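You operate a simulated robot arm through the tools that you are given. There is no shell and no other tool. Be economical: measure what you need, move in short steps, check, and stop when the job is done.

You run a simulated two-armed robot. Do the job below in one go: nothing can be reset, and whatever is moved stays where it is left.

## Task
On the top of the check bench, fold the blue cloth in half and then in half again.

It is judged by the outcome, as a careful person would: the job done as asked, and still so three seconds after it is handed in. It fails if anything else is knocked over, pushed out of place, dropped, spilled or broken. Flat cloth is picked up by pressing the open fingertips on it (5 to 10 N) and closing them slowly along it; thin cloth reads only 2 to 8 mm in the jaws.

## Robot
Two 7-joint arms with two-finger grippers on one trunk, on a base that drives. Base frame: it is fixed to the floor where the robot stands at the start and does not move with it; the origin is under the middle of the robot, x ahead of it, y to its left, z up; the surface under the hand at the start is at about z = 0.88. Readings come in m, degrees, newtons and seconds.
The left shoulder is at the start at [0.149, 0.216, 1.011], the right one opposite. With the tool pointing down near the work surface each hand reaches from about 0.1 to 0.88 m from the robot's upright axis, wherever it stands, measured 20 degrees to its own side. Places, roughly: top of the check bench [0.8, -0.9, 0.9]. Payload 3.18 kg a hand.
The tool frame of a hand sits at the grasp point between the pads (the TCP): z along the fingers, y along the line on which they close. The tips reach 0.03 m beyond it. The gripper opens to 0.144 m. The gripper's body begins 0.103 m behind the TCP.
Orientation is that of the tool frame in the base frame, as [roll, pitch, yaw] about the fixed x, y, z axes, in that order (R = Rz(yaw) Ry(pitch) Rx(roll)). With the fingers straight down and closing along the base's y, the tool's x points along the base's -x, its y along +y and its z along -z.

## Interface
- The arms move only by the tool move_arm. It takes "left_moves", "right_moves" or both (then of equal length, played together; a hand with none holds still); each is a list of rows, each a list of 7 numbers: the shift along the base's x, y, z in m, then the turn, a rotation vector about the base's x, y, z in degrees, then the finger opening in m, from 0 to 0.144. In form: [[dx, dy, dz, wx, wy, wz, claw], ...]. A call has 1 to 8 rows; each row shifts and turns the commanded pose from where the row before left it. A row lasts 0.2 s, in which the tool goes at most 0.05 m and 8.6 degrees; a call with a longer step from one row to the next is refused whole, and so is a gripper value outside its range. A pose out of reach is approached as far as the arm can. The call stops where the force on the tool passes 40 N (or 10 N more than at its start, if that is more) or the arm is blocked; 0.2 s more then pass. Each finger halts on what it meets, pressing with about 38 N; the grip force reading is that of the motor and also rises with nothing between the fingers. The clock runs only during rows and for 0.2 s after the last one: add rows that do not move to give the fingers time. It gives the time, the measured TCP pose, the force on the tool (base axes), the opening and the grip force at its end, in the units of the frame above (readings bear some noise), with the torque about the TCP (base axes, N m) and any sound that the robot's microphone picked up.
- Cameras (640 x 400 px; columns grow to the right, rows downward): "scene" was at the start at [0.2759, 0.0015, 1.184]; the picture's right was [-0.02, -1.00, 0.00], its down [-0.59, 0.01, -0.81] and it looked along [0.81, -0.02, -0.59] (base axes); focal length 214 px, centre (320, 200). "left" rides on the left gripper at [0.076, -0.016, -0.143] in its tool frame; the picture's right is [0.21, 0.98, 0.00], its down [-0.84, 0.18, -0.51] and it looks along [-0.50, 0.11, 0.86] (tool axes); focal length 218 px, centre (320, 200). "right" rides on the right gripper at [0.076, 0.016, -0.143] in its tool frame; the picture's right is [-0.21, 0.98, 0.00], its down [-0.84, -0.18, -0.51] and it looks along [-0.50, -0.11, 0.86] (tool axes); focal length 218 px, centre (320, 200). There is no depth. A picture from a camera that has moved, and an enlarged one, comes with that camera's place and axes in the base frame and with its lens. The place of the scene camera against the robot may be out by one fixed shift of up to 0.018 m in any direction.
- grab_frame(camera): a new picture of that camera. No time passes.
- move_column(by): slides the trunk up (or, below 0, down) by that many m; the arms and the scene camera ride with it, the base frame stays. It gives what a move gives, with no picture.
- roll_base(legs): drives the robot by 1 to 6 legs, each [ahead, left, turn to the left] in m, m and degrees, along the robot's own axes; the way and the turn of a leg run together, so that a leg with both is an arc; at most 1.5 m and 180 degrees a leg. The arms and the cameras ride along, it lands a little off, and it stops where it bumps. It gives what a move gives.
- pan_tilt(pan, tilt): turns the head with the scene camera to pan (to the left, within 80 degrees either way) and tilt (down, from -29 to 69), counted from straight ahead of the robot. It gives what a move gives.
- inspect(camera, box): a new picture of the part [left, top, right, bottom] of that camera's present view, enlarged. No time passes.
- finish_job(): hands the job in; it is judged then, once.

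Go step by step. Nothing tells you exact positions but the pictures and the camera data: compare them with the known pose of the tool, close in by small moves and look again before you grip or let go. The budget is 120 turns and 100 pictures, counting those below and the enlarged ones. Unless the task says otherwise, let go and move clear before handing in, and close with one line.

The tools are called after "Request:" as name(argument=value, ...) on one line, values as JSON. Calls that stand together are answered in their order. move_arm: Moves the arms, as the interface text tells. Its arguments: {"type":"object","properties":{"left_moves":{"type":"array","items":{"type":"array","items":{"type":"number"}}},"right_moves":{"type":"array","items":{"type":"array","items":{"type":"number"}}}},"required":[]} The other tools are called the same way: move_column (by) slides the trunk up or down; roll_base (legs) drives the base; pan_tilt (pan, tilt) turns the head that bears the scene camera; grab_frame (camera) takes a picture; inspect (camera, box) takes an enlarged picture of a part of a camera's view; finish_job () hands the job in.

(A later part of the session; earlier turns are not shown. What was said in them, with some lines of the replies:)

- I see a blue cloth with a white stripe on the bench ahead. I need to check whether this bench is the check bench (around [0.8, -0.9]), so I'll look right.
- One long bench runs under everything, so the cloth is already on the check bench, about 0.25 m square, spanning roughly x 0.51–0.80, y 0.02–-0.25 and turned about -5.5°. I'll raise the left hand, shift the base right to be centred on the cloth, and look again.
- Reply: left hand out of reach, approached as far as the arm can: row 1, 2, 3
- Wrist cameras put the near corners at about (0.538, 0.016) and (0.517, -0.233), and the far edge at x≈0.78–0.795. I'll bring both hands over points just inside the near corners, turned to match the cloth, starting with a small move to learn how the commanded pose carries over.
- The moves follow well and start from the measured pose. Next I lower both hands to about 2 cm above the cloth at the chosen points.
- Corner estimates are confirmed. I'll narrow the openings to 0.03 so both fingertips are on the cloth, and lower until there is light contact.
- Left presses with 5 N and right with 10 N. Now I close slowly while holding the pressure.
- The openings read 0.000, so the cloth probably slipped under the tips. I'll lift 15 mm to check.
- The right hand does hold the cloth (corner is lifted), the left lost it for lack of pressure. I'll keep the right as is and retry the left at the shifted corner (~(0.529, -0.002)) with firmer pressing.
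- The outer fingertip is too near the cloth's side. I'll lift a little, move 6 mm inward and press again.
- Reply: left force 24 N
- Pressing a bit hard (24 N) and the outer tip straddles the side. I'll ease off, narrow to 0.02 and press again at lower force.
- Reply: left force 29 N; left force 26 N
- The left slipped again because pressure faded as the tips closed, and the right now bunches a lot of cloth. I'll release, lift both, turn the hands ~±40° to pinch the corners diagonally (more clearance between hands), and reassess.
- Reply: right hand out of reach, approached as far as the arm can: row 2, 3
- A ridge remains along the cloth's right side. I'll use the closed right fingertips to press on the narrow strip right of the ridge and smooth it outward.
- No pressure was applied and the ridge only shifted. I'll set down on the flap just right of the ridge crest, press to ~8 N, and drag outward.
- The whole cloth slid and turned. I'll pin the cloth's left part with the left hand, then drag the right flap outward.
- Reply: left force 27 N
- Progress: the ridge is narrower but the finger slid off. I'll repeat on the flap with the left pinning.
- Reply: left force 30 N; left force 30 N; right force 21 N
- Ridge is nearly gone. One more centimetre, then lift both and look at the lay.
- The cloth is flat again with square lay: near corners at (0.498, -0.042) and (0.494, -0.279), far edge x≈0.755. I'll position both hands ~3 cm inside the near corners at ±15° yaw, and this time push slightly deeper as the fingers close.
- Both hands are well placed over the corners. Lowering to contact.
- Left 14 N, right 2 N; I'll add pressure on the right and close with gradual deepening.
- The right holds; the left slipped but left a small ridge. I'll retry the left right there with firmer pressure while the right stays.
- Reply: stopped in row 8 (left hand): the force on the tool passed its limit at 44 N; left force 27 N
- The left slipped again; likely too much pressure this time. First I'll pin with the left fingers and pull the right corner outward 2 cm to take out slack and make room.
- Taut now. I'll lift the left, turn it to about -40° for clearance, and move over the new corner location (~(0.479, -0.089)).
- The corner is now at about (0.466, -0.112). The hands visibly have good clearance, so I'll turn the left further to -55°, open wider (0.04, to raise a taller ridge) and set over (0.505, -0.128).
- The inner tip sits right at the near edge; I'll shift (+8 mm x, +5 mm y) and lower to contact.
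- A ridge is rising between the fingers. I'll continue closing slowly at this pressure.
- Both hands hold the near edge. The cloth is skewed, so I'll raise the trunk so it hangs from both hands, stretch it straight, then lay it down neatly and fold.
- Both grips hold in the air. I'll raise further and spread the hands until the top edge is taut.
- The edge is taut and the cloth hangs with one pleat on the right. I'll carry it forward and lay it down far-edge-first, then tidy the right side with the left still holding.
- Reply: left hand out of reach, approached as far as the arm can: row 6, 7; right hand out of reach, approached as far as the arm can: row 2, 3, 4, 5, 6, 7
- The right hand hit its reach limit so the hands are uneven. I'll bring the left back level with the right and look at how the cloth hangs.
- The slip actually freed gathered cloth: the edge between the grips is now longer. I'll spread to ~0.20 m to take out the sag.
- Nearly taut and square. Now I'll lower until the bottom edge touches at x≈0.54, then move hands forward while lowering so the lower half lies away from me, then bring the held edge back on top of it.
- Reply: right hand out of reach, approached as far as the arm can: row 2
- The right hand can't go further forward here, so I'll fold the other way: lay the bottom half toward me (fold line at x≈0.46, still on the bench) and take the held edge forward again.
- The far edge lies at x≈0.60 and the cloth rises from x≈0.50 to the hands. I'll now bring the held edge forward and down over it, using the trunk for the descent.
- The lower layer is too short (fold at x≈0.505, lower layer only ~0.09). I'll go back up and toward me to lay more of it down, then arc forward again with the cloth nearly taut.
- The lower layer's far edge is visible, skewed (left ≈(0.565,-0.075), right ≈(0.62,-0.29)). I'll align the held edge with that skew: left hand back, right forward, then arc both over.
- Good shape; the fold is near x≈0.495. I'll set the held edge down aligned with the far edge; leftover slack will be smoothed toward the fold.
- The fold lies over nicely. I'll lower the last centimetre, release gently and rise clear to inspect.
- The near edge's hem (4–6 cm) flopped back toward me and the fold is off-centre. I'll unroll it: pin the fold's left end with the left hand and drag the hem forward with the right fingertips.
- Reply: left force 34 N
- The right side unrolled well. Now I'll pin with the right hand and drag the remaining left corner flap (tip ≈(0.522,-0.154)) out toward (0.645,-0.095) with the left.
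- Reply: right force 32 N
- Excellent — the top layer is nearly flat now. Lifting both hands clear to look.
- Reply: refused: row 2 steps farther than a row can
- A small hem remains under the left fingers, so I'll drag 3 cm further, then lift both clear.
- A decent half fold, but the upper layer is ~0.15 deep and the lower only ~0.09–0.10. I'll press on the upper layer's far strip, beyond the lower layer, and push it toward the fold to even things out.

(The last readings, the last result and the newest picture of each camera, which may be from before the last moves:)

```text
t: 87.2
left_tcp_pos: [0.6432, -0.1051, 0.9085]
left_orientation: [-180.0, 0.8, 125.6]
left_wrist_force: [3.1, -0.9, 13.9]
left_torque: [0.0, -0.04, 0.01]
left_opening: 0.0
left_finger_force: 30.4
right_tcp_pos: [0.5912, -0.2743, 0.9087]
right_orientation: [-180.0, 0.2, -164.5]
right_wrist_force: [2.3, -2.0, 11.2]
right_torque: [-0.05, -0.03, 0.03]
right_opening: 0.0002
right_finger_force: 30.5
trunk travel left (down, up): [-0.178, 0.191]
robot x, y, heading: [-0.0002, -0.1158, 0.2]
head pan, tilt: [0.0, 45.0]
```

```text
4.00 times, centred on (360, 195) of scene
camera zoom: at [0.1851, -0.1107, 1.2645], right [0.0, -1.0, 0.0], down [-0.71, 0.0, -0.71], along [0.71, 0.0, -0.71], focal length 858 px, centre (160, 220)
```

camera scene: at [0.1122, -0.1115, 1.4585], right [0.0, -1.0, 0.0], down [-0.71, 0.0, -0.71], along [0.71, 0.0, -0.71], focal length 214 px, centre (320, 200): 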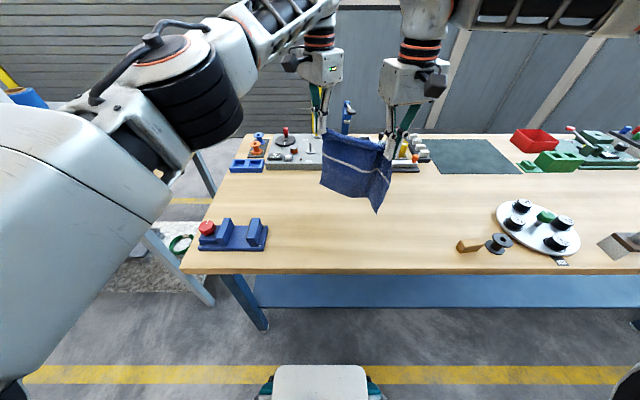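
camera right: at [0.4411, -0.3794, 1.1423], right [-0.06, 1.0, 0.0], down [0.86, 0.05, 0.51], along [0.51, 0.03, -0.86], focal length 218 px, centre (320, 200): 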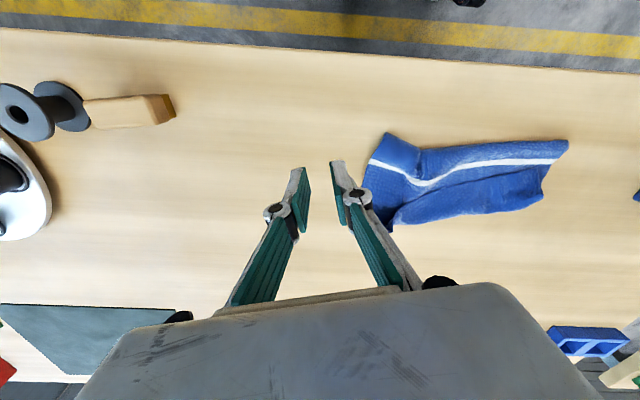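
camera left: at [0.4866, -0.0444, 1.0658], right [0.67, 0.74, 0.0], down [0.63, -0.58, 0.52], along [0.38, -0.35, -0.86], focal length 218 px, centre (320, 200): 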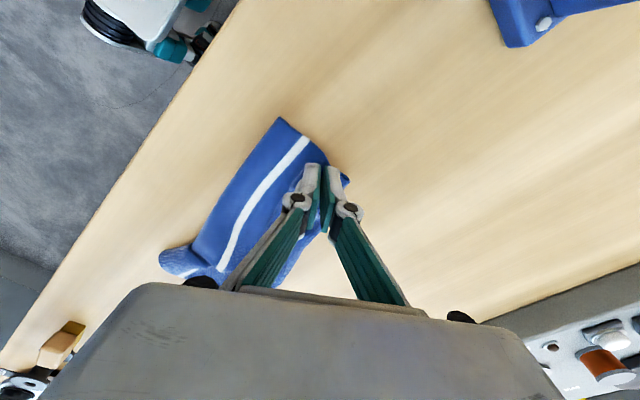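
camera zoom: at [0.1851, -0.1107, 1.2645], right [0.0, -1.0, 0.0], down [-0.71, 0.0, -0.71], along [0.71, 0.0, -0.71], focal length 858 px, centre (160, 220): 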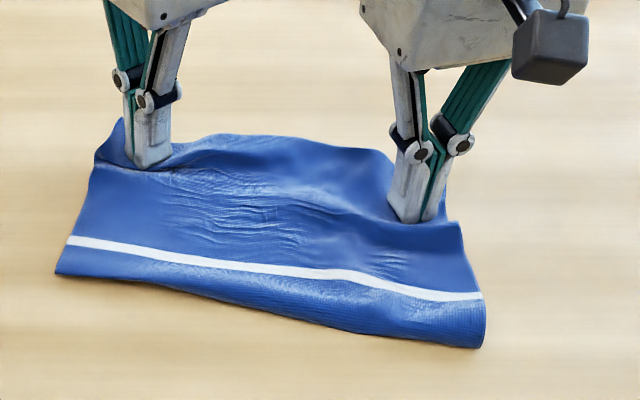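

The stack just slid as a whole; the half fold is acceptable. For the second fold I'll use the right hand to pinch the right end in its middle: lift both hands, turn the right hand to -45° diagonal.

Request:
move_arm(left_moves=[[0, 0, 0.03, 0, 0, 0, 0], [-0.01, 0.03, 0.03, 0, 0, 0, 0], [-0.02, 0.03, 0.01, 0, 0, 0, 0], [-0.02, 0.03, 0, 0, 0, 0, 0], [-0.02, 0.02, 0, 0, 0, 0, 0], [0, 0, 0, 0, 0, 0, 0], [0, 0, 0, 0, 0, 0, 0], [0, 0, 0, 0, 0, 0, 0]], right_moves=[[0, 0, 0.03, 0, 0, 0, 0], [-0.01, 0.0, 0.02, 0, 0, -8, 0], [-0.02, 0, 0, 0, 0, -8, 0.05], [-0.02, 0.01, 0, 0, 0, -8, 0.05], [0, 0.01, 0, 0, 0, -8, 0.05], [0, 0, 0, 0, 0, -8, 0.05], [0, 0, 0, 0, 0, -8, 0.05], [0, 0, 0, 0, 0, -8, 0.05]])

Request:
grab_frame(camera="right")

Request:
inspect(camera="scene", box=[280, 145, 440, 245])

```text
t: 89.0
left_tcp_pos: [0.5736, 0.0053, 0.9768]
left_orientation: [-179.8, 0.6, 125.5]
left_wrist_force: [-0.6, 0.2, -0.5]
left_torque: [0.0, 0.01, 0.0]
left_opening: 0.0
left_finger_force: 30.5
right_tcp_pos: [0.541, -0.2552, 0.9567]
right_orientation: [-180.0, -0.1, 139.4]
right_wrist_force: [-0.1, 0.5, 1.3]
right_torque: [-0.02, 0.02, 0.02]
right_opening: 0.0501
right_finger_force: 0.0
trunk travel left (down, up): [-0.178, 0.191]
robot x, y, heading: [-0.0024, -0.1162, 0.1]
head pan, tilt: [0.0, 45.0]
```

```text
24 pictures are left
camera right: at [0.4951, -0.1929, 1.0989], right [0.8, 0.61, 0.0], down [0.52, -0.69, 0.51], along [0.31, -0.4, -0.86], focal length 218 px, centre (320, 200)
```

right: 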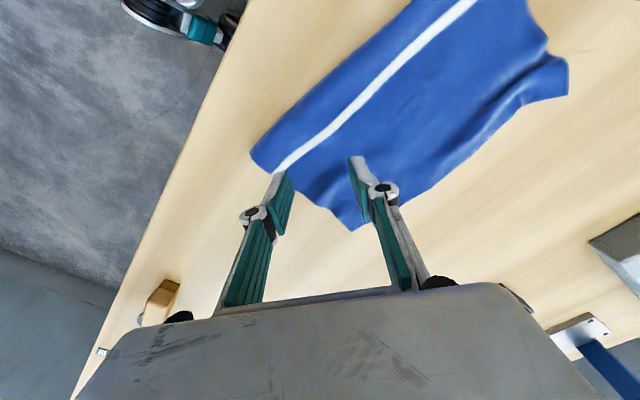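

```text
4.00 times, centred on (360, 195) of scene
camera zoom: at [0.1868, -0.1109, 1.2638], right [0.0, -1.0, 0.0], down [-0.71, 0.0, -0.71], along [0.71, 0.0, -0.71], focal length 858 px, centre (160, 220)
```

zoom: 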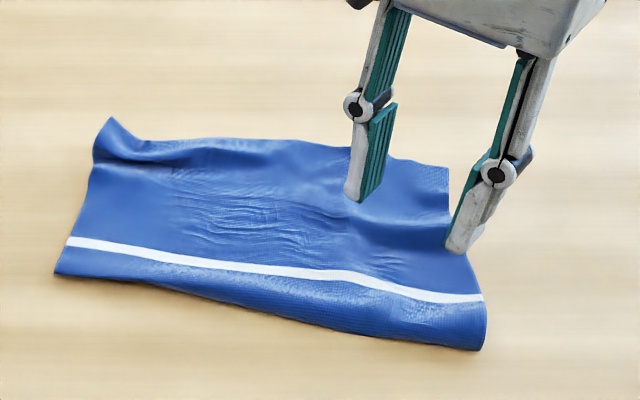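

The right end runs from (0.482,-0.292) to (0.632,-0.304). I'll lower the right hand's open fingers at the middle of that end.

Request:
move_arm(right_moves=[[0.006, -0.001, -0.015, 0, 0, 0, 0.05], [0.006, -0.001, -0.018, 0, 0, 0, 0.05], [0, 0, -0.008, 0, 0, 0, 0.05], [0, 0, -0.003, 0, 0, 0, 0.05], [0, 0, -0.001, 0, 0, 0, 0.05], [0, 0, 0, 0, 0, 0, 0.05]])

```text
t: 90.4
left_tcp_pos: [0.5742, 0.004, 0.9771]
left_orientation: [-179.9, 0.6, 125.6]
left_wrist_force: [-0.6, 0.4, -0.1]
left_torque: [-0.04, 0.0, 0.01]
left_opening: 0.0002
left_finger_force: 30.7
right_tcp_pos: [0.5541, -0.2561, 0.9116]
right_orientation: [179.9, 0.0, 139.4]
right_wrist_force: [-0.1, 0.5, 2.2]
right_torque: [-0.05, 0.0, -0.04]
right_opening: 0.0501
right_finger_force: 0.0
trunk travel left (down, up): [-0.178, 0.191]
robot x, y, heading: [-0.0031, -0.1133, -0.0]
head pan, tilt: [0.0, 45.0]
```

Request:
move_arm(right_moves=[[0, 0, -0.0015, 0, 0, 0, 0.05], [0, 0, 0, 0, 0, 0, 0.046], [0, 0, -0.0003, 0, 0, 0, 0.042], [0, 0, -0.0002, 0, 0, 0, 0.038], [0, 0, -0.0002, 0, 0, 0, 0.034], [0, 0, -0.0002, 0, 0, 0, 0.03], [0, 0, -0.0002, 0, 0, 0, 0.026]])

Request:
inspect(camera="right", box=[200, 60, 440, 260])

```text
t: 92.0
left_tcp_pos: [0.5734, 0.0059, 0.9783]
left_orientation: [-179.9, 0.7, 125.6]
left_wrist_force: [0.9, 0.2, 0.4]
left_torque: [-0.03, 0.03, 0.01]
left_opening: 0.0002
left_finger_force: 31.0
right_tcp_pos: [0.5529, -0.2569, 0.9106]
right_orientation: [179.8, 0.2, 139.4]
right_wrist_force: [-0.6, 0.4, 16.1]
right_torque: [-0.03, -0.06, -0.02]
right_opening: 0.0204
right_finger_force: 0.0
trunk travel left (down, up): [-0.178, 0.191]
robot x, y, heading: [0.0006, -0.1146, 0.2]
head pan, tilt: [0.0, 45.0]
```

```text
2.00 times, centred on (320, 160) of right
camera zoom: at [0.5065, -0.195, 1.0527], right [0.79, 0.61, 0.0], down [0.52, -0.69, 0.51], along [0.31, -0.4, -0.86], focal length 436 px, centre (320, 280)
```

zoom: 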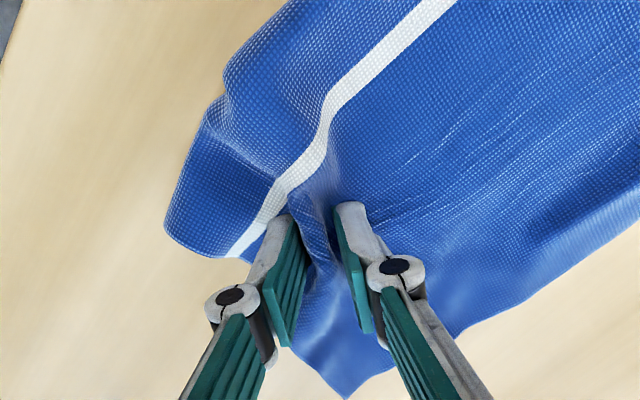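

The ridge runs all the way through the fold edge, so both layers seem to gather. Continue closing.

Request:
move_arm(right_moves=[[0, 0, -0.0002, 0, 0, 0, 0.018], [0, 0, -0.0002, 0, 0, 0, 0.015], [0, 0, -0.0003, 0, 0, 0, 0.012], [0, 0, -0.0003, 0, 0, 0, 0.009], [0, 0, -0.0003, 0, 0, 0, 0.006], [0, 0, -0.0003, 0, 0, 0, 0.003], [0, 0, 0, 0, 0, 0, 0], [0, 0, 0, 0, 0, 0, 0]])

Request:
move_arm(right_moves=[[0, 0.0, 0.01, 0, 0, 0, 0], [0, 0.005, 0.02, 0, 0, 0, 0], [0, 0.01, 0.02, 0, 0, 0, 0], [0, 0, 0, 0, 0, 0, 0]])

Request:
inspect(camera="scene", box=[280, 145, 440, 245])

```text
t: 93.8
left_tcp_pos: [0.5727, 0.006, 0.9786]
left_orientation: [180.0, 0.7, 125.7]
left_wrist_force: [-1.0, -0.2, -0.9]
left_torque: [-0.01, -0.04, -0.01]
left_opening: 0.0
left_finger_force: 30.3
right_tcp_pos: [0.5517, -0.2554, 0.9089]
right_orientation: [179.9, 0.0, 139.4]
right_wrist_force: [1.9, 1.7, 32.0]
right_torque: [-0.15, 0.13, 0.01]
right_opening: 0.0054
right_finger_force: 44.8
trunk travel left (down, up): [-0.178, 0.191]
robot x, y, heading: [-0.0017, -0.1144, 0.1]
head pan, tilt: [0.0, 45.0]
```

```text
t: 94.8
left_tcp_pos: [0.5747, 0.0053, 0.9769]
left_orientation: [-179.8, 0.6, 125.5]
left_wrist_force: [0.0, 0.3, 0.1]
left_torque: [0.02, 0.01, -0.01]
left_opening: 0.0
left_finger_force: 30.8
right_tcp_pos: [0.5526, -0.242, 0.9563]
right_orientation: [-179.9, -0.1, 139.3]
right_wrist_force: [2.5, 0.6, 3.0]
right_torque: [0.09, -0.03, -0.03]
right_opening: 0.0043
right_finger_force: 31.5
trunk travel left (down, up): [-0.178, 0.191]
robot x, y, heading: [-0.0012, -0.1126, -0.0]
head pan, tilt: [0.0, 45.0]
```

```text
4.00 times, centred on (360, 195) of scene
camera zoom: at [0.1866, -0.111, 1.2638], right [0.0, -1.0, 0.0], down [-0.71, 0.0, -0.71], along [0.71, 0.0, -0.71], focal length 858 px, centre (160, 220)
```

zoom: 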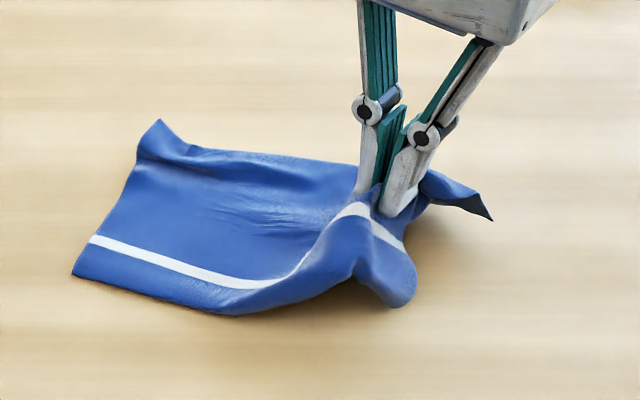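

Both layers are lifted together. I'll move the left hand out of the way and arc the right end over onto the left end.

Request:
move_arm(left_moves=[[-0.01, 0.02, 0.03, 0, 0, 0, 0], [-0.01, 0.02, 0.03, 0, 0, 0, 0], [-0.01, 0.02, 0, 0, 0, 0, 0], [0, 0.02, 0, 0, 0, 0, 0], [0, 0, 0, 0, 0, 0, 0], [0, 0, 0, 0, 0, 0, 0]], right_moves=[[0.004, 0.012, 0.02, 0, 0, 0, 0], [0.006, 0.018, 0.012, 0, 0, 0, 0], [0.007, 0.022, 0.004, 0, 0, 0, 0], [0.007, 0.022, -0.004, 0, 0, 0, 0], [0.006, 0.018, -0.012, 0, 0, 0, 0], [0.005, 0.018, -0.02, 0, 0, 0, 0]])

Request:
inspect(camera="scene", box=[280, 145, 440, 245])

```text
t: 96.2
left_tcp_pos: [0.5426, 0.0853, 1.0349]
left_orientation: [-179.8, 0.6, 125.6]
left_wrist_force: [0.2, -0.1, -0.1]
left_torque: [-0.02, 0.02, 0.01]
left_opening: 0.0
left_finger_force: 30.7
right_tcp_pos: [0.5889, -0.1302, 0.958]
right_orientation: [180.0, -0.1, 139.5]
right_wrist_force: [1.2, -1.2, 7.5]
right_torque: [0.1, -0.16, -0.02]
right_opening: 0.0009
right_finger_force: 33.6
trunk travel left (down, up): [-0.178, 0.191]
robot x, y, heading: [-0.0019, -0.1156, 0.1]
head pan, tilt: [0.0, 45.0]
```

```text
4.00 times, centred on (360, 195) of scene
camera zoom: at [0.1872, -0.11, 1.2637], right [0.0, -1.0, 0.0], down [-0.71, 0.0, -0.71], along [0.71, 0.0, -0.71], focal length 858 px, centre (160, 220)
```

zoom: 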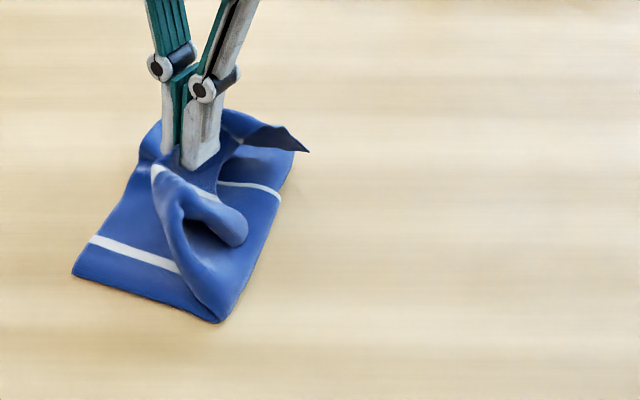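

The stack is folding over. I'll go a little further left and down, release and rise.

Request:
move_arm(right_moves=[[0.003, 0.015, -0.005, 0, 0, 0, 0], [0.002, 0.01, -0.012, 0, 0, 0, 0], [0, 0, -0.012, 0, 0, 0, 0], [0, 0, 0, 0, 0, 0, 0.01], [0, 0, 0, 0, 0, 0, 0.025], [0, 0, 0.03, 0, 0, 0, 0.025], [0, -0.03, 0.03, 0, 0, 0, 0.025], [0, -0.04, 0, 0, 0, 0, 0.0]])

Request:
inspect(camera="scene", box=[280, 145, 440, 245])

```text
t: 98.0
left_tcp_pos: [0.5427, 0.0841, 1.0367]
left_orientation: [-179.9, 0.5, 125.6]
left_wrist_force: [-0.3, 1.1, -0.2]
left_torque: [0.0, 0.0, 0.02]
left_opening: 0.0
left_finger_force: 31.0
right_tcp_pos: [0.5913, -0.1765, 0.9893]
right_orientation: [-180.0, 0.0, 139.4]
right_wrist_force: [-0.8, -0.4, 0.1]
right_torque: [0.01, -0.01, -0.01]
right_opening: 0.0
right_finger_force: 31.0
trunk travel left (down, up): [-0.178, 0.191]
robot x, y, heading: [0.0009, -0.1146, 0.3]
head pan, tilt: [0.0, 45.0]
```

```text
4.00 times, centred on (360, 195) of scene
camera zoom: at [0.1871, -0.1118, 1.2637], right [0.0, -1.0, 0.0], down [-0.71, 0.0, -0.71], along [0.71, 0.0, -0.71], focal length 858 px, centre (160, 220)
```

zoom: 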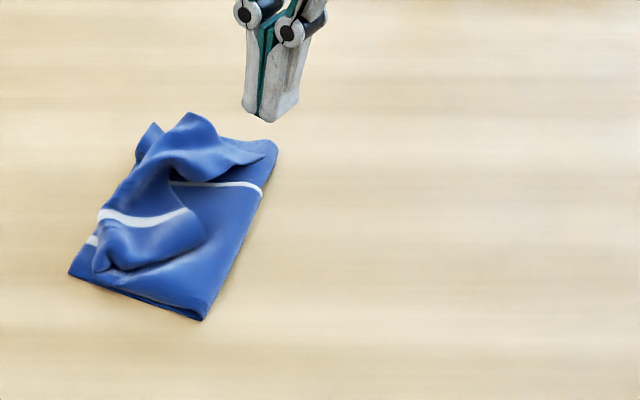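

A quarter fold is achieved with the end's hem crumpled on top. I'll look closer from the right hand before tidying.

Request:
inspect(camera="scene", box=[290, 165, 360, 230])

Request:
inspect(camera="right", box=[230, 0, 530, 190])

```text
6.15 times, centred on (325, 198) of scene
camera zoom: at [0.1871, -0.1118, 1.2637], right [0.0, -1.0, 0.0], down [-0.71, 0.0, -0.71], along [0.71, 0.0, -0.71], focal length 1320 px, centre (289, 215)
```

zoom: 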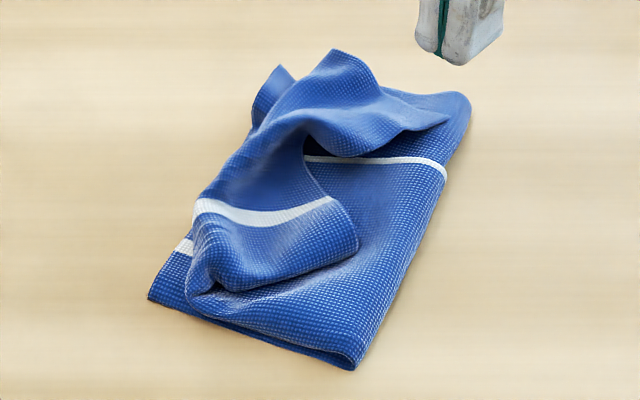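

```text
2.11 times, centred on (380, 95) of right
camera zoom: at [0.5456, -0.1153, 1.1318], right [0.79, 0.61, 0.0], down [0.52, -0.69, 0.51], along [0.31, -0.4, -0.86], focal length 460 px, centre (194, 421)
```

zoom: 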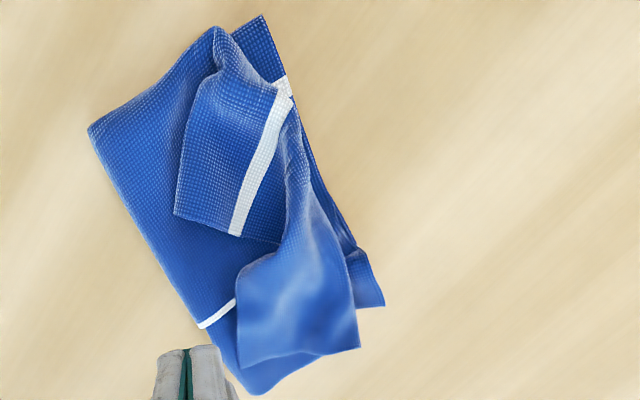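

The end's hem folded back and the lower half is short (fold rolled too far left). I'll pin the exposed strip of the bottom at the left end with the left hand and stroke the top rightward with the right, to roll the fold back to the middle.

Request:
move_arm(left_moves=[[0, -0.04, 0, 0, 0, 0, 0], [0, -0.04, 0, 0, 0, 0, 0], [-0.003, -0.04, 0, 0, 0, 0, 0], [-0.003, -0.031, -0.03, 0, 0, 0, 0], [0, 0, -0.04, 0, 0, 0, 0], [0, 0, -0.04, 0, 0, 0, 0], [0, 0, -0.013, 0, 0, 0, 0], [0, 0, -0.003, 0, 0, 0, 0]], right_moves=[[0.014, 0, 0, 0, 0, 0, 0], [0, 0.015, 0, 0, 0, 0, 0], [0, 0.02, -0.01, 0, 0, 0, 0], [0, 0, -0.02, 0, 0, 0, 0], [0, 0, -0.015, 0, 0, 0, 0], [0, 0, -0.01, 0, 0, 0, 0], [0, 0, -0.008, 0, 0, 0, 0], [0, 0, -0.005, 0, 0, 0, 0]])

Request:
inspect(camera="scene", box=[270, 135, 390, 235])

```text
t: 99.0
left_tcp_pos: [0.5452, -0.0484, 1.0203]
left_orientation: [179.6, 0.6, 126.0]
left_wrist_force: [-1.1, 0.1, 0.2]
left_torque: [-0.05, -0.27, -0.06]
left_opening: 0.0003
left_finger_force: 30.6
right_tcp_pos: [0.6122, -0.1492, 0.9637]
right_orientation: [-179.7, 0.1, 139.2]
right_wrist_force: [2.2, 0.1, -1.2]
right_torque: [-0.06, 0.37, -0.18]
right_opening: 0.0
right_finger_force: 30.8
trunk travel left (down, up): [-0.178, 0.191]
robot x, y, heading: [-0.0007, -0.1144, 0.0]
head pan, tilt: [0.0, 45.0]
stopped in row 4 (left hand): the force on the tool passed its limit at 67 N (the readings are from after the stop); the commanded pose is now the measured one
```

```text
4.00 times, centred on (330, 185) of scene
camera zoom: at [0.1882, -0.1109, 1.2633], right [0.0, -1.0, 0.0], down [-0.71, 0.0, -0.71], along [0.71, 0.0, -0.71], focal length 858 px, centre (280, 260)
```

zoom: 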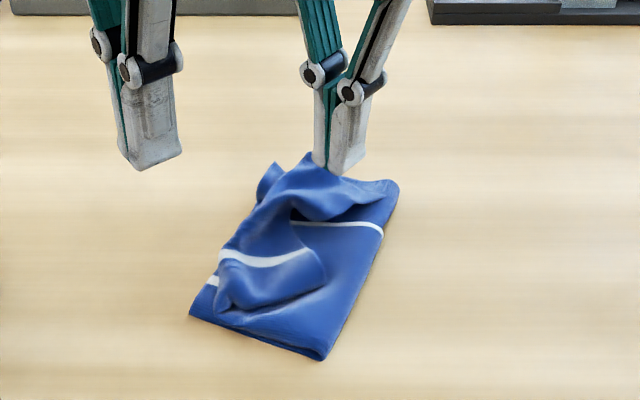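

The hands touched each other, so two-handed work on this small patch is out. I'll retreat the left and use the right hand alone: left finger on the exposed bottom strip, right finger on the top, then open the fingers to slide the layers apart.

Request:
move_arm(left_moves=[[0, 0.03, 0.01, 0, 0, 0, 0], [0, 0.04, 0.01, 0, 0, 0, 0], [0, 0.04, 0, 0, 0, 0, 0], [0, 0, 0, 0, 0, 0, 0], [0, 0, 0, 0, 0, 0, 0], [0, 0, 0, 0, 0, 0, 0]], right_moves=[[0, 0, 0.02, 0, 0, 0, 0], [0, 0, 0, 0, 0, 8, 0.05], [-0.03, 0.015, 0, 0, 0, 8, 0.05], [-0.025, 0.02, -0.01, -4.5, 2, 0, 0.05], [-0.024, 0.017, -0.01, 0, 0, 0, 0.05], [0, 0, -0.02, 0, 0, 0, 0.05]])

Request:
inspect(camera="scene", box=[270, 135, 390, 235])

```text
t: 100.3
left_tcp_pos: [0.5455, 0.0625, 1.04]
left_orientation: [179.4, 0.5, 125.9]
left_wrist_force: [-0.2, -0.3, -0.4]
left_torque: [0.0, 0.01, 0.0]
left_opening: 0.0
left_finger_force: 31.1
right_tcp_pos: [0.5325, -0.0982, 0.9435]
right_orientation: [-174.8, 0.3, 155.3]
right_wrist_force: [0.2, -0.1, 0.3]
right_torque: [-0.03, 0.0, 0.02]
right_opening: 0.0499
right_finger_force: 0.0
trunk travel left (down, up): [-0.178, 0.191]
robot x, y, heading: [-0.0013, -0.1141, 0.4]
head pan, tilt: [0.0, 45.0]
```

```text
4.00 times, centred on (330, 185) of scene
camera zoom: at [0.1877, -0.1109, 1.2635], right [0.0, -1.0, 0.0], down [-0.71, 0.0, -0.71], along [0.71, 0.0, -0.71], focal length 858 px, centre (280, 260)
```

zoom: 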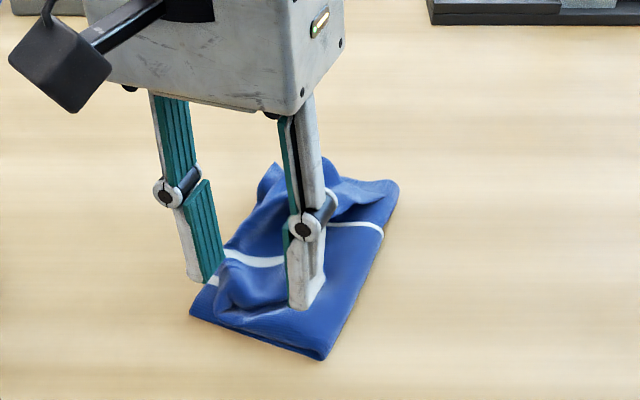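

Request:
move_arm(right_moves=[[0, 0, -0.015, 0, 0, 0, 0.05], [0, 0, -0.008, 0, 0, 0, 0.05], [0, 0, -0.004, 0, 0, 0, 0.05], [0, 0, -0.003, 0, 0, 0, 0.05], [0, 0, 0, 0, 0, 0, 0.05]])

Request:
inspect(camera="right", box=[200, 80, 440, 260])

```text
t: 101.5
left_tcp_pos: [0.5456, 0.0623, 1.0391]
left_orientation: [179.5, 0.6, 126.1]
left_wrist_force: [0.3, -0.5, 0.4]
left_torque: [0.03, -0.01, 0.0]
left_opening: 0.0
left_finger_force: 31.3
right_tcp_pos: [0.5314, -0.0965, 0.9156]
right_orientation: [-174.8, 0.4, 155.2]
right_wrist_force: [0.7, 1.4, 3.2]
right_torque: [0.07, -0.07, 0.01]
right_opening: 0.0505
right_finger_force: 0.5
trunk travel left (down, up): [-0.178, 0.191]
robot x, y, heading: [0.0014, -0.1106, -0.1]
head pan, tilt: [0.0, 45.0]
```

```text
2.22 times, centred on (320, 170) of right
camera zoom: at [0.4746, -0.0376, 1.0551], right [0.6, 0.8, -0.09], down [0.71, -0.47, 0.53], along [0.38, -0.38, -0.85], focal length 485 px, centre (320, 267)
```

zoom: 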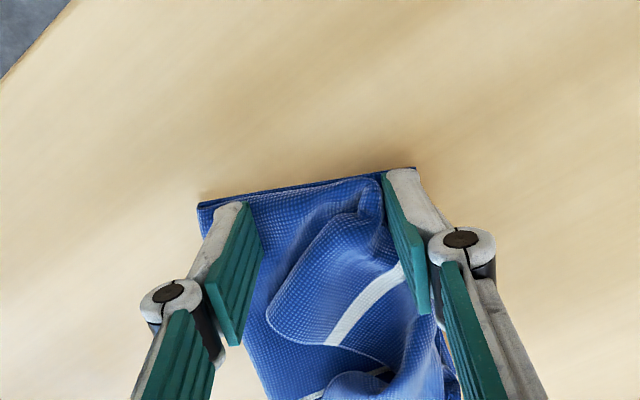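

The fingers straddle as wanted, but the left one is at the very edge. I'll shift slightly inward, press ~10 N and open slowly.

Request:
move_arm(right_moves=[[0, 0, 0.006, 0, 0, 0, 0.042], [-0.001, -0.003, 0, 0, 0, 0, 0.042], [0, 0, -0.006, 0, 0, 0, 0.042], [0, 0, -0.002, 0, 0, 0, 0.042]])

Request:
move_arm(right_moves=[[0, 0, 0, 0, 0, 0, 0.05], [0, 0, 0, 0, 0, 0, 0.058], [0, 0, 0, 0, 0, 0, 0.066], [0, 0, 0, 0, 0, 0, 0.074], [0, 0, 0, 0, 0, 0, 0.082], [0, 0, 0, 0, 0, 0, 0.09], [0, 0, 0, 0, 0, 0, 0.098], [0, 0, 0, 0, 0, 0, 0.1]])

Request:
inspect(camera="scene", box=[270, 135, 390, 235])

```text
t: 102.5
left_tcp_pos: [0.5452, 0.0623, 1.0413]
left_orientation: [179.4, 0.8, 126.1]
left_wrist_force: [-1.0, 0.5, -0.6]
left_torque: [0.03, 0.04, -0.02]
left_opening: 0.0002
left_finger_force: 30.2
right_tcp_pos: [0.5317, -0.0984, 0.9143]
right_orientation: [-175.0, 0.5, 155.2]
right_wrist_force: [0.1, 0.9, 8.3]
right_torque: [0.18, -0.15, 0.02]
right_opening: 0.042
right_finger_force: 0.0
trunk travel left (down, up): [-0.178, 0.191]
robot x, y, heading: [0.0014, -0.1165, -0.1]
head pan, tilt: [0.0, 45.0]
```

```text
t: 104.3
left_tcp_pos: [0.545, 0.0624, 1.0406]
left_orientation: [179.4, 0.6, 126.0]
left_wrist_force: [-0.1, -0.5, 0.2]
left_torque: [0.01, 0.0, -0.02]
left_opening: 0.0001
left_finger_force: 30.7
right_tcp_pos: [0.5315, -0.0992, 0.9122]
right_orientation: [-174.8, 0.4, 155.1]
right_wrist_force: [-0.4, -0.7, 0.0]
right_torque: [-0.01, -0.01, 0.0]
right_opening: 0.0998
right_finger_force: 0.2
trunk travel left (down, up): [-0.178, 0.191]
robot x, y, heading: [0.0005, -0.1131, -0.1]
head pan, tilt: [0.0, 45.0]
```

```text
4.00 times, centred on (330, 185) of scene
camera zoom: at [0.1867, -0.1108, 1.2638], right [0.0, -1.0, 0.0], down [-0.71, 0.0, -0.71], along [0.71, 0.0, -0.71], focal length 858 px, centre (280, 260)
```

zoom: 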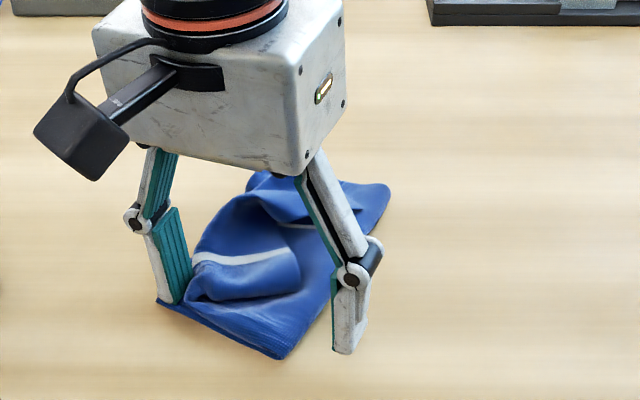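

The layers slid together, so no gain there. I'll lift off and see the present lay before a final gentle smoothing.

Request:
move_arm(right_moves=[[0, 0, 0.03, 0, 0, 0, 0.1], [0, 0, 0.02, 4.5, -2, 0, 0.05], [-0.03, -0.03, 0.01, 0, 0, 0, 0.0], [-0.02, -0.04, 0, 0, 0, 0, 0], [0, -0.04, 0, 0, 0, 0, 0]])

Request:
inspect(camera="scene", box=[275, 150, 375, 230])

```text
t: 105.5
left_tcp_pos: [0.5448, 0.0603, 1.0398]
left_orientation: [179.4, 0.6, 125.9]
left_wrist_force: [-0.7, -1.1, 0.8]
left_torque: [0.01, 0.0, 0.03]
left_opening: 0.0
left_finger_force: 30.8
right_tcp_pos: [0.4795, -0.2127, 0.9743]
right_orientation: [-179.6, 0.3, 155.2]
right_wrist_force: [0.2, 0.5, 1.1]
right_torque: [0.02, -0.01, -0.03]
right_opening: 0.0
right_finger_force: 30.3
trunk travel left (down, up): [-0.178, 0.191]
robot x, y, heading: [0.0003, -0.1144, 0.0]
head pan, tilt: [0.0, 45.0]
```

```text
5.00 times, centred on (325, 190) of scene
camera zoom: at [0.1866, -0.1118, 1.2638], right [0.0, -1.0, 0.0], down [-0.71, 0.0, -0.71], along [0.71, 0.0, -0.71], focal length 1072 px, centre (295, 250)
```

zoom: 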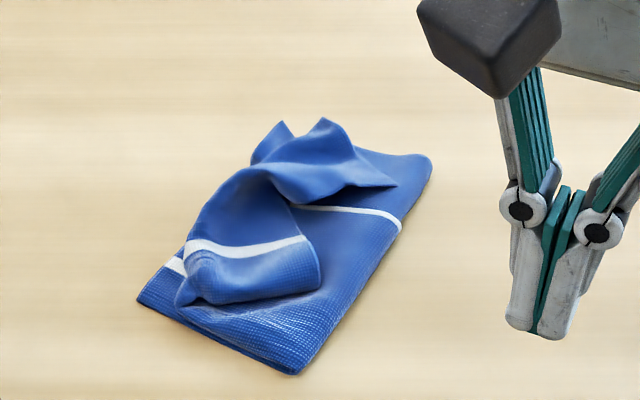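

The fold is compact; the hem lies back with ~3 cm of the left strip exposed. I'll use the right hand's two fingers: one pins the top near the fold while the other slides the hem out to the left by opening.

Request:
move_arm(right_moves=[[0.03, 0.025, 0, 0, 0, 0, 0.015], [0.03, 0.03, 0, 2.7, -1.2, 0, 0.015], [0.03, 0.035, 0, 0, 0, 0, 0.015], [0, 0, -0.025, 0, 0, 0, 0.015], [0, 0, -0.02, 0, 0, 0, 0.015], [0, 0, -0.007, 0, 0, 0, 0.015], [0, 0, -0.004, 0, 0, 0, 0.015]])

Request:
inspect(camera="right", box=[200, 80, 440, 260])

```text
t: 107.2
left_tcp_pos: [0.5447, 0.0625, 1.0394]
left_orientation: [179.6, 0.6, 126.0]
left_wrist_force: [0.1, -0.1, -0.4]
left_torque: [0.02, 0.0, 0.0]
left_opening: 0.0
left_finger_force: 30.9
right_tcp_pos: [0.5719, -0.1191, 0.9169]
right_orientation: [177.3, 0.2, 155.1]
right_wrist_force: [0.6, 0.0, -0.2]
right_torque: [-0.02, 0.0, 0.01]
right_opening: 0.0149
right_finger_force: 0.1
trunk travel left (down, up): [-0.178, 0.191]
robot x, y, heading: [0.0009, -0.1126, 0.1]
head pan, tilt: [0.0, 45.0]
```

```text
2.22 times, centred on (320, 170) of right
camera zoom: at [0.5062, -0.0785, 1.0595], right [0.6, 0.8, 0.05], down [0.68, -0.54, 0.5], along [0.43, -0.27, -0.86], focal length 485 px, centre (320, 267)
```

zoom: 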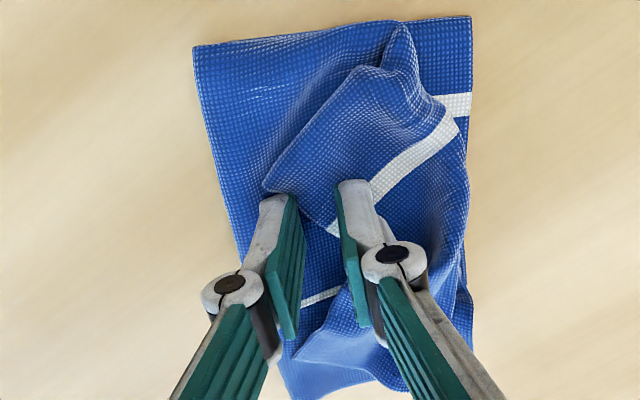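

Request:
move_arm(right_moves=[[-0.009, 0.003, 0, 0, 0, 0, 0.015], [0, 0, -0.003, 0, 0, 0, 0.015], [0, 0, -0.002, 0, 0, 0, 0.015]])

```text
t: 108.0
left_tcp_pos: [0.5447, 0.0624, 1.0417]
left_orientation: [179.4, 0.7, 126.0]
left_wrist_force: [-0.2, -0.2, 0.1]
left_torque: [0.0, -0.02, 0.03]
left_opening: 0.0002
left_finger_force: 31.3
right_tcp_pos: [0.5606, -0.1163, 0.9129]
right_orientation: [177.4, 0.3, 155.2]
right_wrist_force: [0.0, -1.1, 4.7]
right_torque: [-0.08, 0.0, -0.01]
right_opening: 0.0147
right_finger_force: 0.1
trunk travel left (down, up): [-0.178, 0.191]
robot x, y, heading: [0.0019, -0.1141, -0.1]
head pan, tilt: [0.0, 45.0]
```

Contact at ~5 N. I'll add a little and open while shifting left so the right finger stays as a pin.

Request:
move_arm(right_moves=[[0, 0, -0.0007, 0, 0, 0, 0.015], [0.0022, 0.0045, 0, 0, 0, 0, 0.025], [0.0022, 0.0045, 0, 0, 0, 0, 0.035], [0.0022, 0.0045, 0, 0, 0, 0, 0.045], [0.0022, 0.0045, 0, 0, 0, 0, 0.055], [0.0022, 0.0045, 0, 0, 0, 0, 0.065], [0.0022, 0.0045, 0, 0, 0, 0, 0.075], [0, 0, 0, 0, 0, 0, 0.078]])

Request:
inspect(camera="right", box=[180, 50, 460, 260])

```text
t: 109.8
left_tcp_pos: [0.5459, 0.0623, 1.0393]
left_orientation: [179.5, 0.6, 126.0]
left_wrist_force: [0.3, -0.2, -0.2]
left_torque: [-0.01, 0.0, 0.01]
left_opening: 0.0
left_finger_force: 30.8
right_tcp_pos: [0.5743, -0.0889, 0.9116]
right_orientation: [177.3, 0.3, 155.2]
right_wrist_force: [0.7, 0.0, 2.6]
right_torque: [-0.03, -0.01, 0.01]
right_opening: 0.0791
right_finger_force: 0.1
trunk travel left (down, up): [-0.178, 0.191]
robot x, y, heading: [0.0007, -0.1133, 0.2]
head pan, tilt: [0.0, 45.0]
```

```text
1.90 times, centred on (320, 155) of right
camera zoom: at [0.5091, -0.0489, 1.0539], right [0.6, 0.8, 0.05], down [0.68, -0.54, 0.5], along [0.43, -0.27, -0.86], focal length 416 px, centre (320, 286)
```

zoom: 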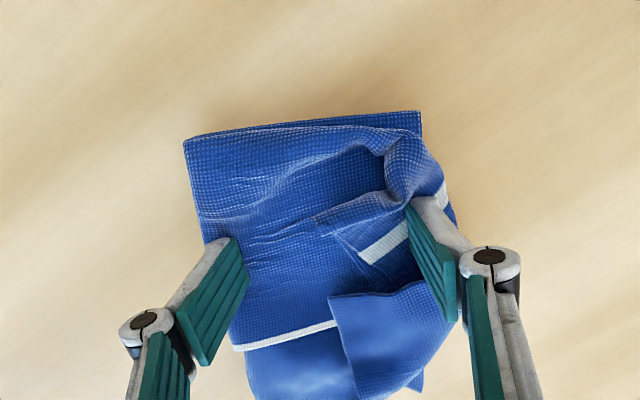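

The hem is partly slid out and the layers line up at the left end. Lift and check.

Request:
move_arm(right_moves=[[0, 0, 0.03, 0, 0, 0, 0.079], [0, 0, 0.03, -2.7, 1.2, 0, 0.05], [-0.03, -0.03, 0.01, 0, 0, 0, 0.0], [-0.02, -0.04, 0, 0, 0, 0, 0], [0, -0.04, 0, 0, 0, 0, 0]])

Request:
inspect(camera="scene", box=[275, 150, 375, 230])

```text
t: 111.0
left_tcp_pos: [0.5446, 0.0608, 1.0412]
left_orientation: [179.5, 0.6, 126.0]
left_wrist_force: [-0.9, -0.7, 0.2]
left_torque: [0.02, -0.01, -0.01]
left_opening: 0.0001
left_finger_force: 30.2
right_tcp_pos: [0.5239, -0.2031, 0.9821]
right_orientation: [-179.7, 0.1, 155.3]
right_wrist_force: [0.3, -1.5, 0.2]
right_torque: [-0.01, 0.02, -0.02]
right_opening: 0.0
right_finger_force: 31.1
trunk travel left (down, up): [-0.178, 0.191]
robot x, y, heading: [-0.0024, -0.1153, 0.2]
head pan, tilt: [0.0, 45.0]
```

```text
5.00 times, centred on (325, 190) of scene
camera zoom: at [0.1868, -0.112, 1.2638], right [0.0, -1.0, 0.0], down [-0.71, 0.0, -0.71], along [0.71, 0.0, -0.71], focal length 1072 px, centre (295, 250)
```

zoom: 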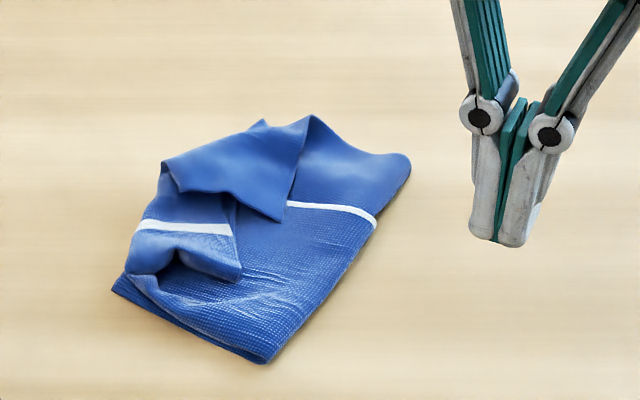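

It's tidier: roughly 0.09 × 0.15 m with four layers and a turned-in hem. I'll move the left hand away and pat the puffy spots flat with the right.

Request:
move_arm(left_moves=[[-0.01, 0.03, 0, 0, 0, 0, 0], [-0.01, 0.03, 0, 0, 0, 0, 0], [-0.01, 0.03, 0, 0, 0, 0, 0], [0, 0, 0, 0, 0, 0, 0], [0, 0, 0, 0, 0, 0, 0], [0, 0, 0, 0, 0, 0, 0], [0, 0, 0, 0, 0, 0, 0], [0, 0, 0, 0, 0, 0, 0]], right_moves=[[0.02, 0.035, 0, 0, 0, 0, 0.03], [0.02, 0.04, 0, 0, 0, 0, 0.03], [0.02, 0.035, -0.01, 0, 0, 0, 0.03], [0.016, 0.015, -0.015, 0, 0, 0, 0.03], [0, 0, -0.02, 0, 0, 0, 0.03], [0, 0, -0.015, 0, 0, 0, 0.03], [0, 0, -0.007, 0, 0, 0, 0.03], [0, 0, 0, 0, 0, 0, 0.03]])

Request:
move_arm(right_moves=[[0, 0, -0.002, 0, 0, 0, 0.03], [0, 0, 0, 0, 0, 0, 0.03], [0, 0, 0.02, 0, 0, 0, 0.03], [0.02, -0.015, 0.01, 0, 0, 0, 0.03], [0.025, -0.015, 0, 0, 0, 0, 0.03], [0, 0, -0.018, 0, 0, 0, 0.03], [0, 0, -0.014, 0, 0, 0, 0.03], [0, 0, 0, 0, 0, 0, 0.03]])

Request:
inspect(camera="scene", box=[275, 150, 375, 230])

```text
t: 112.8
left_tcp_pos: [0.5147, 0.1515, 1.0415]
left_orientation: [179.3, 0.6, 126.0]
left_wrist_force: [0.2, -0.2, -0.1]
left_torque: [0.0, 0.01, -0.04]
left_opening: 0.0
left_finger_force: 30.6
right_tcp_pos: [0.6, -0.075, 0.9154]
right_orientation: [-179.8, 0.4, 155.1]
right_wrist_force: [-0.4, -0.1, 5.8]
right_torque: [0.07, -0.08, 0.02]
right_opening: 0.0298
right_finger_force: 0.1
trunk travel left (down, up): [-0.178, 0.191]
robot x, y, heading: [-0.002, -0.1133, -0.0]
head pan, tilt: [0.0, 45.0]
```

```text
t: 114.5
left_tcp_pos: [0.5134, 0.1531, 1.0426]
left_orientation: [179.3, 0.7, 126.0]
left_wrist_force: [-0.4, 0.8, 0.5]
left_torque: [0.01, 0.02, 0.0]
left_opening: 0.0
left_finger_force: 31.0
right_tcp_pos: [0.6473, -0.1052, 0.9136]
right_orientation: [-179.8, 0.4, 155.3]
right_wrist_force: [1.9, 0.0, 9.9]
right_torque: [0.16, 0.0, -0.02]
right_opening: 0.0298
right_finger_force: 0.1
trunk travel left (down, up): [-0.178, 0.191]
robot x, y, heading: [-0.0042, -0.1191, 0.1]
head pan, tilt: [0.0, 45.0]
```

```text
5.00 times, centred on (325, 190) of scene
camera zoom: at [0.186, -0.1108, 1.2642], right [0.0, -1.0, 0.0], down [-0.71, 0.0, -0.71], along [0.71, 0.0, -0.71], focal length 1072 px, centre (295, 250)
```

zoom: 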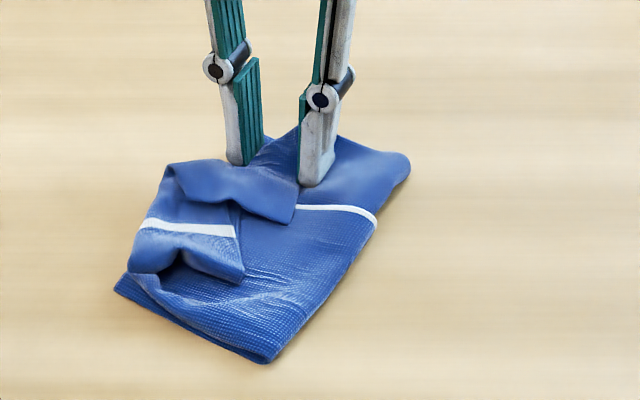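

Patting works. One last pat at the near-left lump, then withdraw and take a final look.

Request:
move_arm(right_moves=[[0, 0, 0.03, 0, 0, 0, 0.02], [-0.03, 0.02, 0, 0, 0, 0, 0.02], [-0.03, 0.02, 0, 0, 0, 0, 0.02], [-0.022, 0.012, 0, 0, 0, 0, 0.02], [0, 0, -0.018, 0, 0, 0, 0.02], [0, 0, -0.012, 0, 0, 0, 0.02], [0, 0, -0.001, 0, 0, 0, 0.02], [0, 0, 0, 0, 0, 0, 0.02]])

Request:
move_arm(right_moves=[[0, 0, 0.03, 0, 0, 0, 0.02], [0, 0, 0.03, 0, 0, 0, 0.02], [-0.02, -0.04, 0.01, 0, 0, 0, 0.02], [-0.02, -0.04, 0, 0, 0, 0, 0.02], [0, -0.045, 0, 0, 0, 0, 0.02], [0, -0.045, 0, 0, 0, 0, 0.02], [0, -0.045, 0, 0, 0, 0, 0.02]])

Request:
grab_frame(camera="scene")

Request:
inspect(camera="scene", box=[275, 150, 375, 230])

```text
t: 116.3
left_tcp_pos: [0.512, 0.1528, 1.0443]
left_orientation: [179.4, 0.7, 125.9]
left_wrist_force: [-0.6, -0.2, -1.5]
left_torque: [0.0, -0.01, 0.02]
left_opening: 0.0
left_finger_force: 30.5
right_tcp_pos: [0.5656, -0.0534, 0.9125]
right_orientation: [-180.0, 0.5, 155.0]
right_wrist_force: [3.6, -1.1, 28.0]
right_torque: [-0.12, -0.2, -0.04]
right_opening: 0.0195
right_finger_force: 0.1
trunk travel left (down, up): [-0.178, 0.191]
robot x, y, heading: [0.0017, -0.1151, 0.2]
head pan, tilt: [0.0, 45.0]
```

```text
t: 118.0
left_tcp_pos: [0.5154, 0.1514, 1.0416]
left_orientation: [179.4, 0.7, 126.0]
left_wrist_force: [-0.5, -0.7, 0.8]
left_torque: [0.05, 0.02, 0.02]
left_opening: 0.0
left_finger_force: 30.5
right_tcp_pos: [0.5232, -0.2704, 0.9764]
right_orientation: [-179.8, 0.3, 155.1]
right_wrist_force: [-0.1, -0.1, 1.1]
right_torque: [0.05, 0.0, 0.02]
right_opening: 0.0203
right_finger_force: 0.1
trunk travel left (down, up): [-0.178, 0.191]
robot x, y, heading: [0.0006, -0.1137, 0.3]
head pan, tilt: [0.0, 45.0]
```

```text
7 pictures are left
camera scene: at [0.1867, -0.1121, 1.2638], right [0.0, -1.0, 0.0], down [-0.71, 0.0, -0.71], along [0.71, 0.0, -0.71], focal length 214 px, centre (320, 200)
```

scene: 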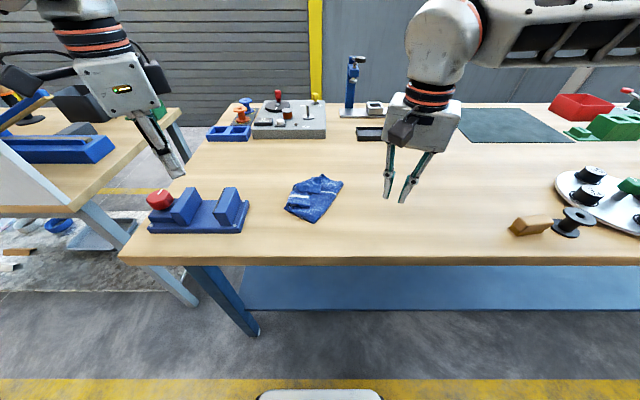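

```text
5.00 times, centred on (325, 190) of scene
camera zoom: at [0.1867, -0.1121, 1.2638], right [0.0, -1.0, 0.0], down [-0.71, 0.0, -0.71], along [0.71, 0.0, -0.71], focal length 1072 px, centre (295, 250)
```

zoom: 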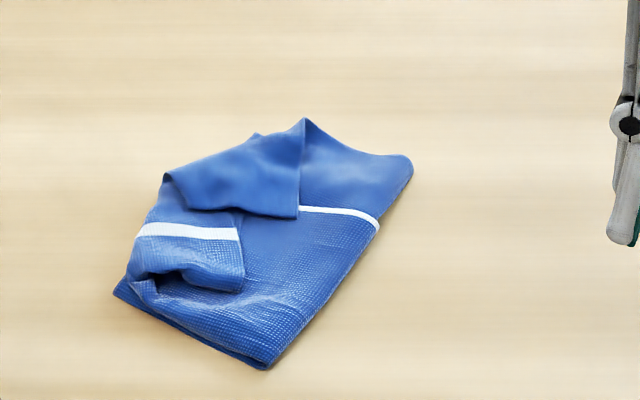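

The cloth lies flat on the bench in a compact, roughly quarter-size packet, both hands are clear, and the other objects look undisturbed. I'm handing it in.

Request:
finish_job()

```text
The job is handed in.
```

The blue cloth is folded in half and in half again on the check bench, and nothing else was moved. The folds are not exact: the first is about 2 cm off centre, the second is uneven too, and a wrinkled strip of one end is turned back on top.
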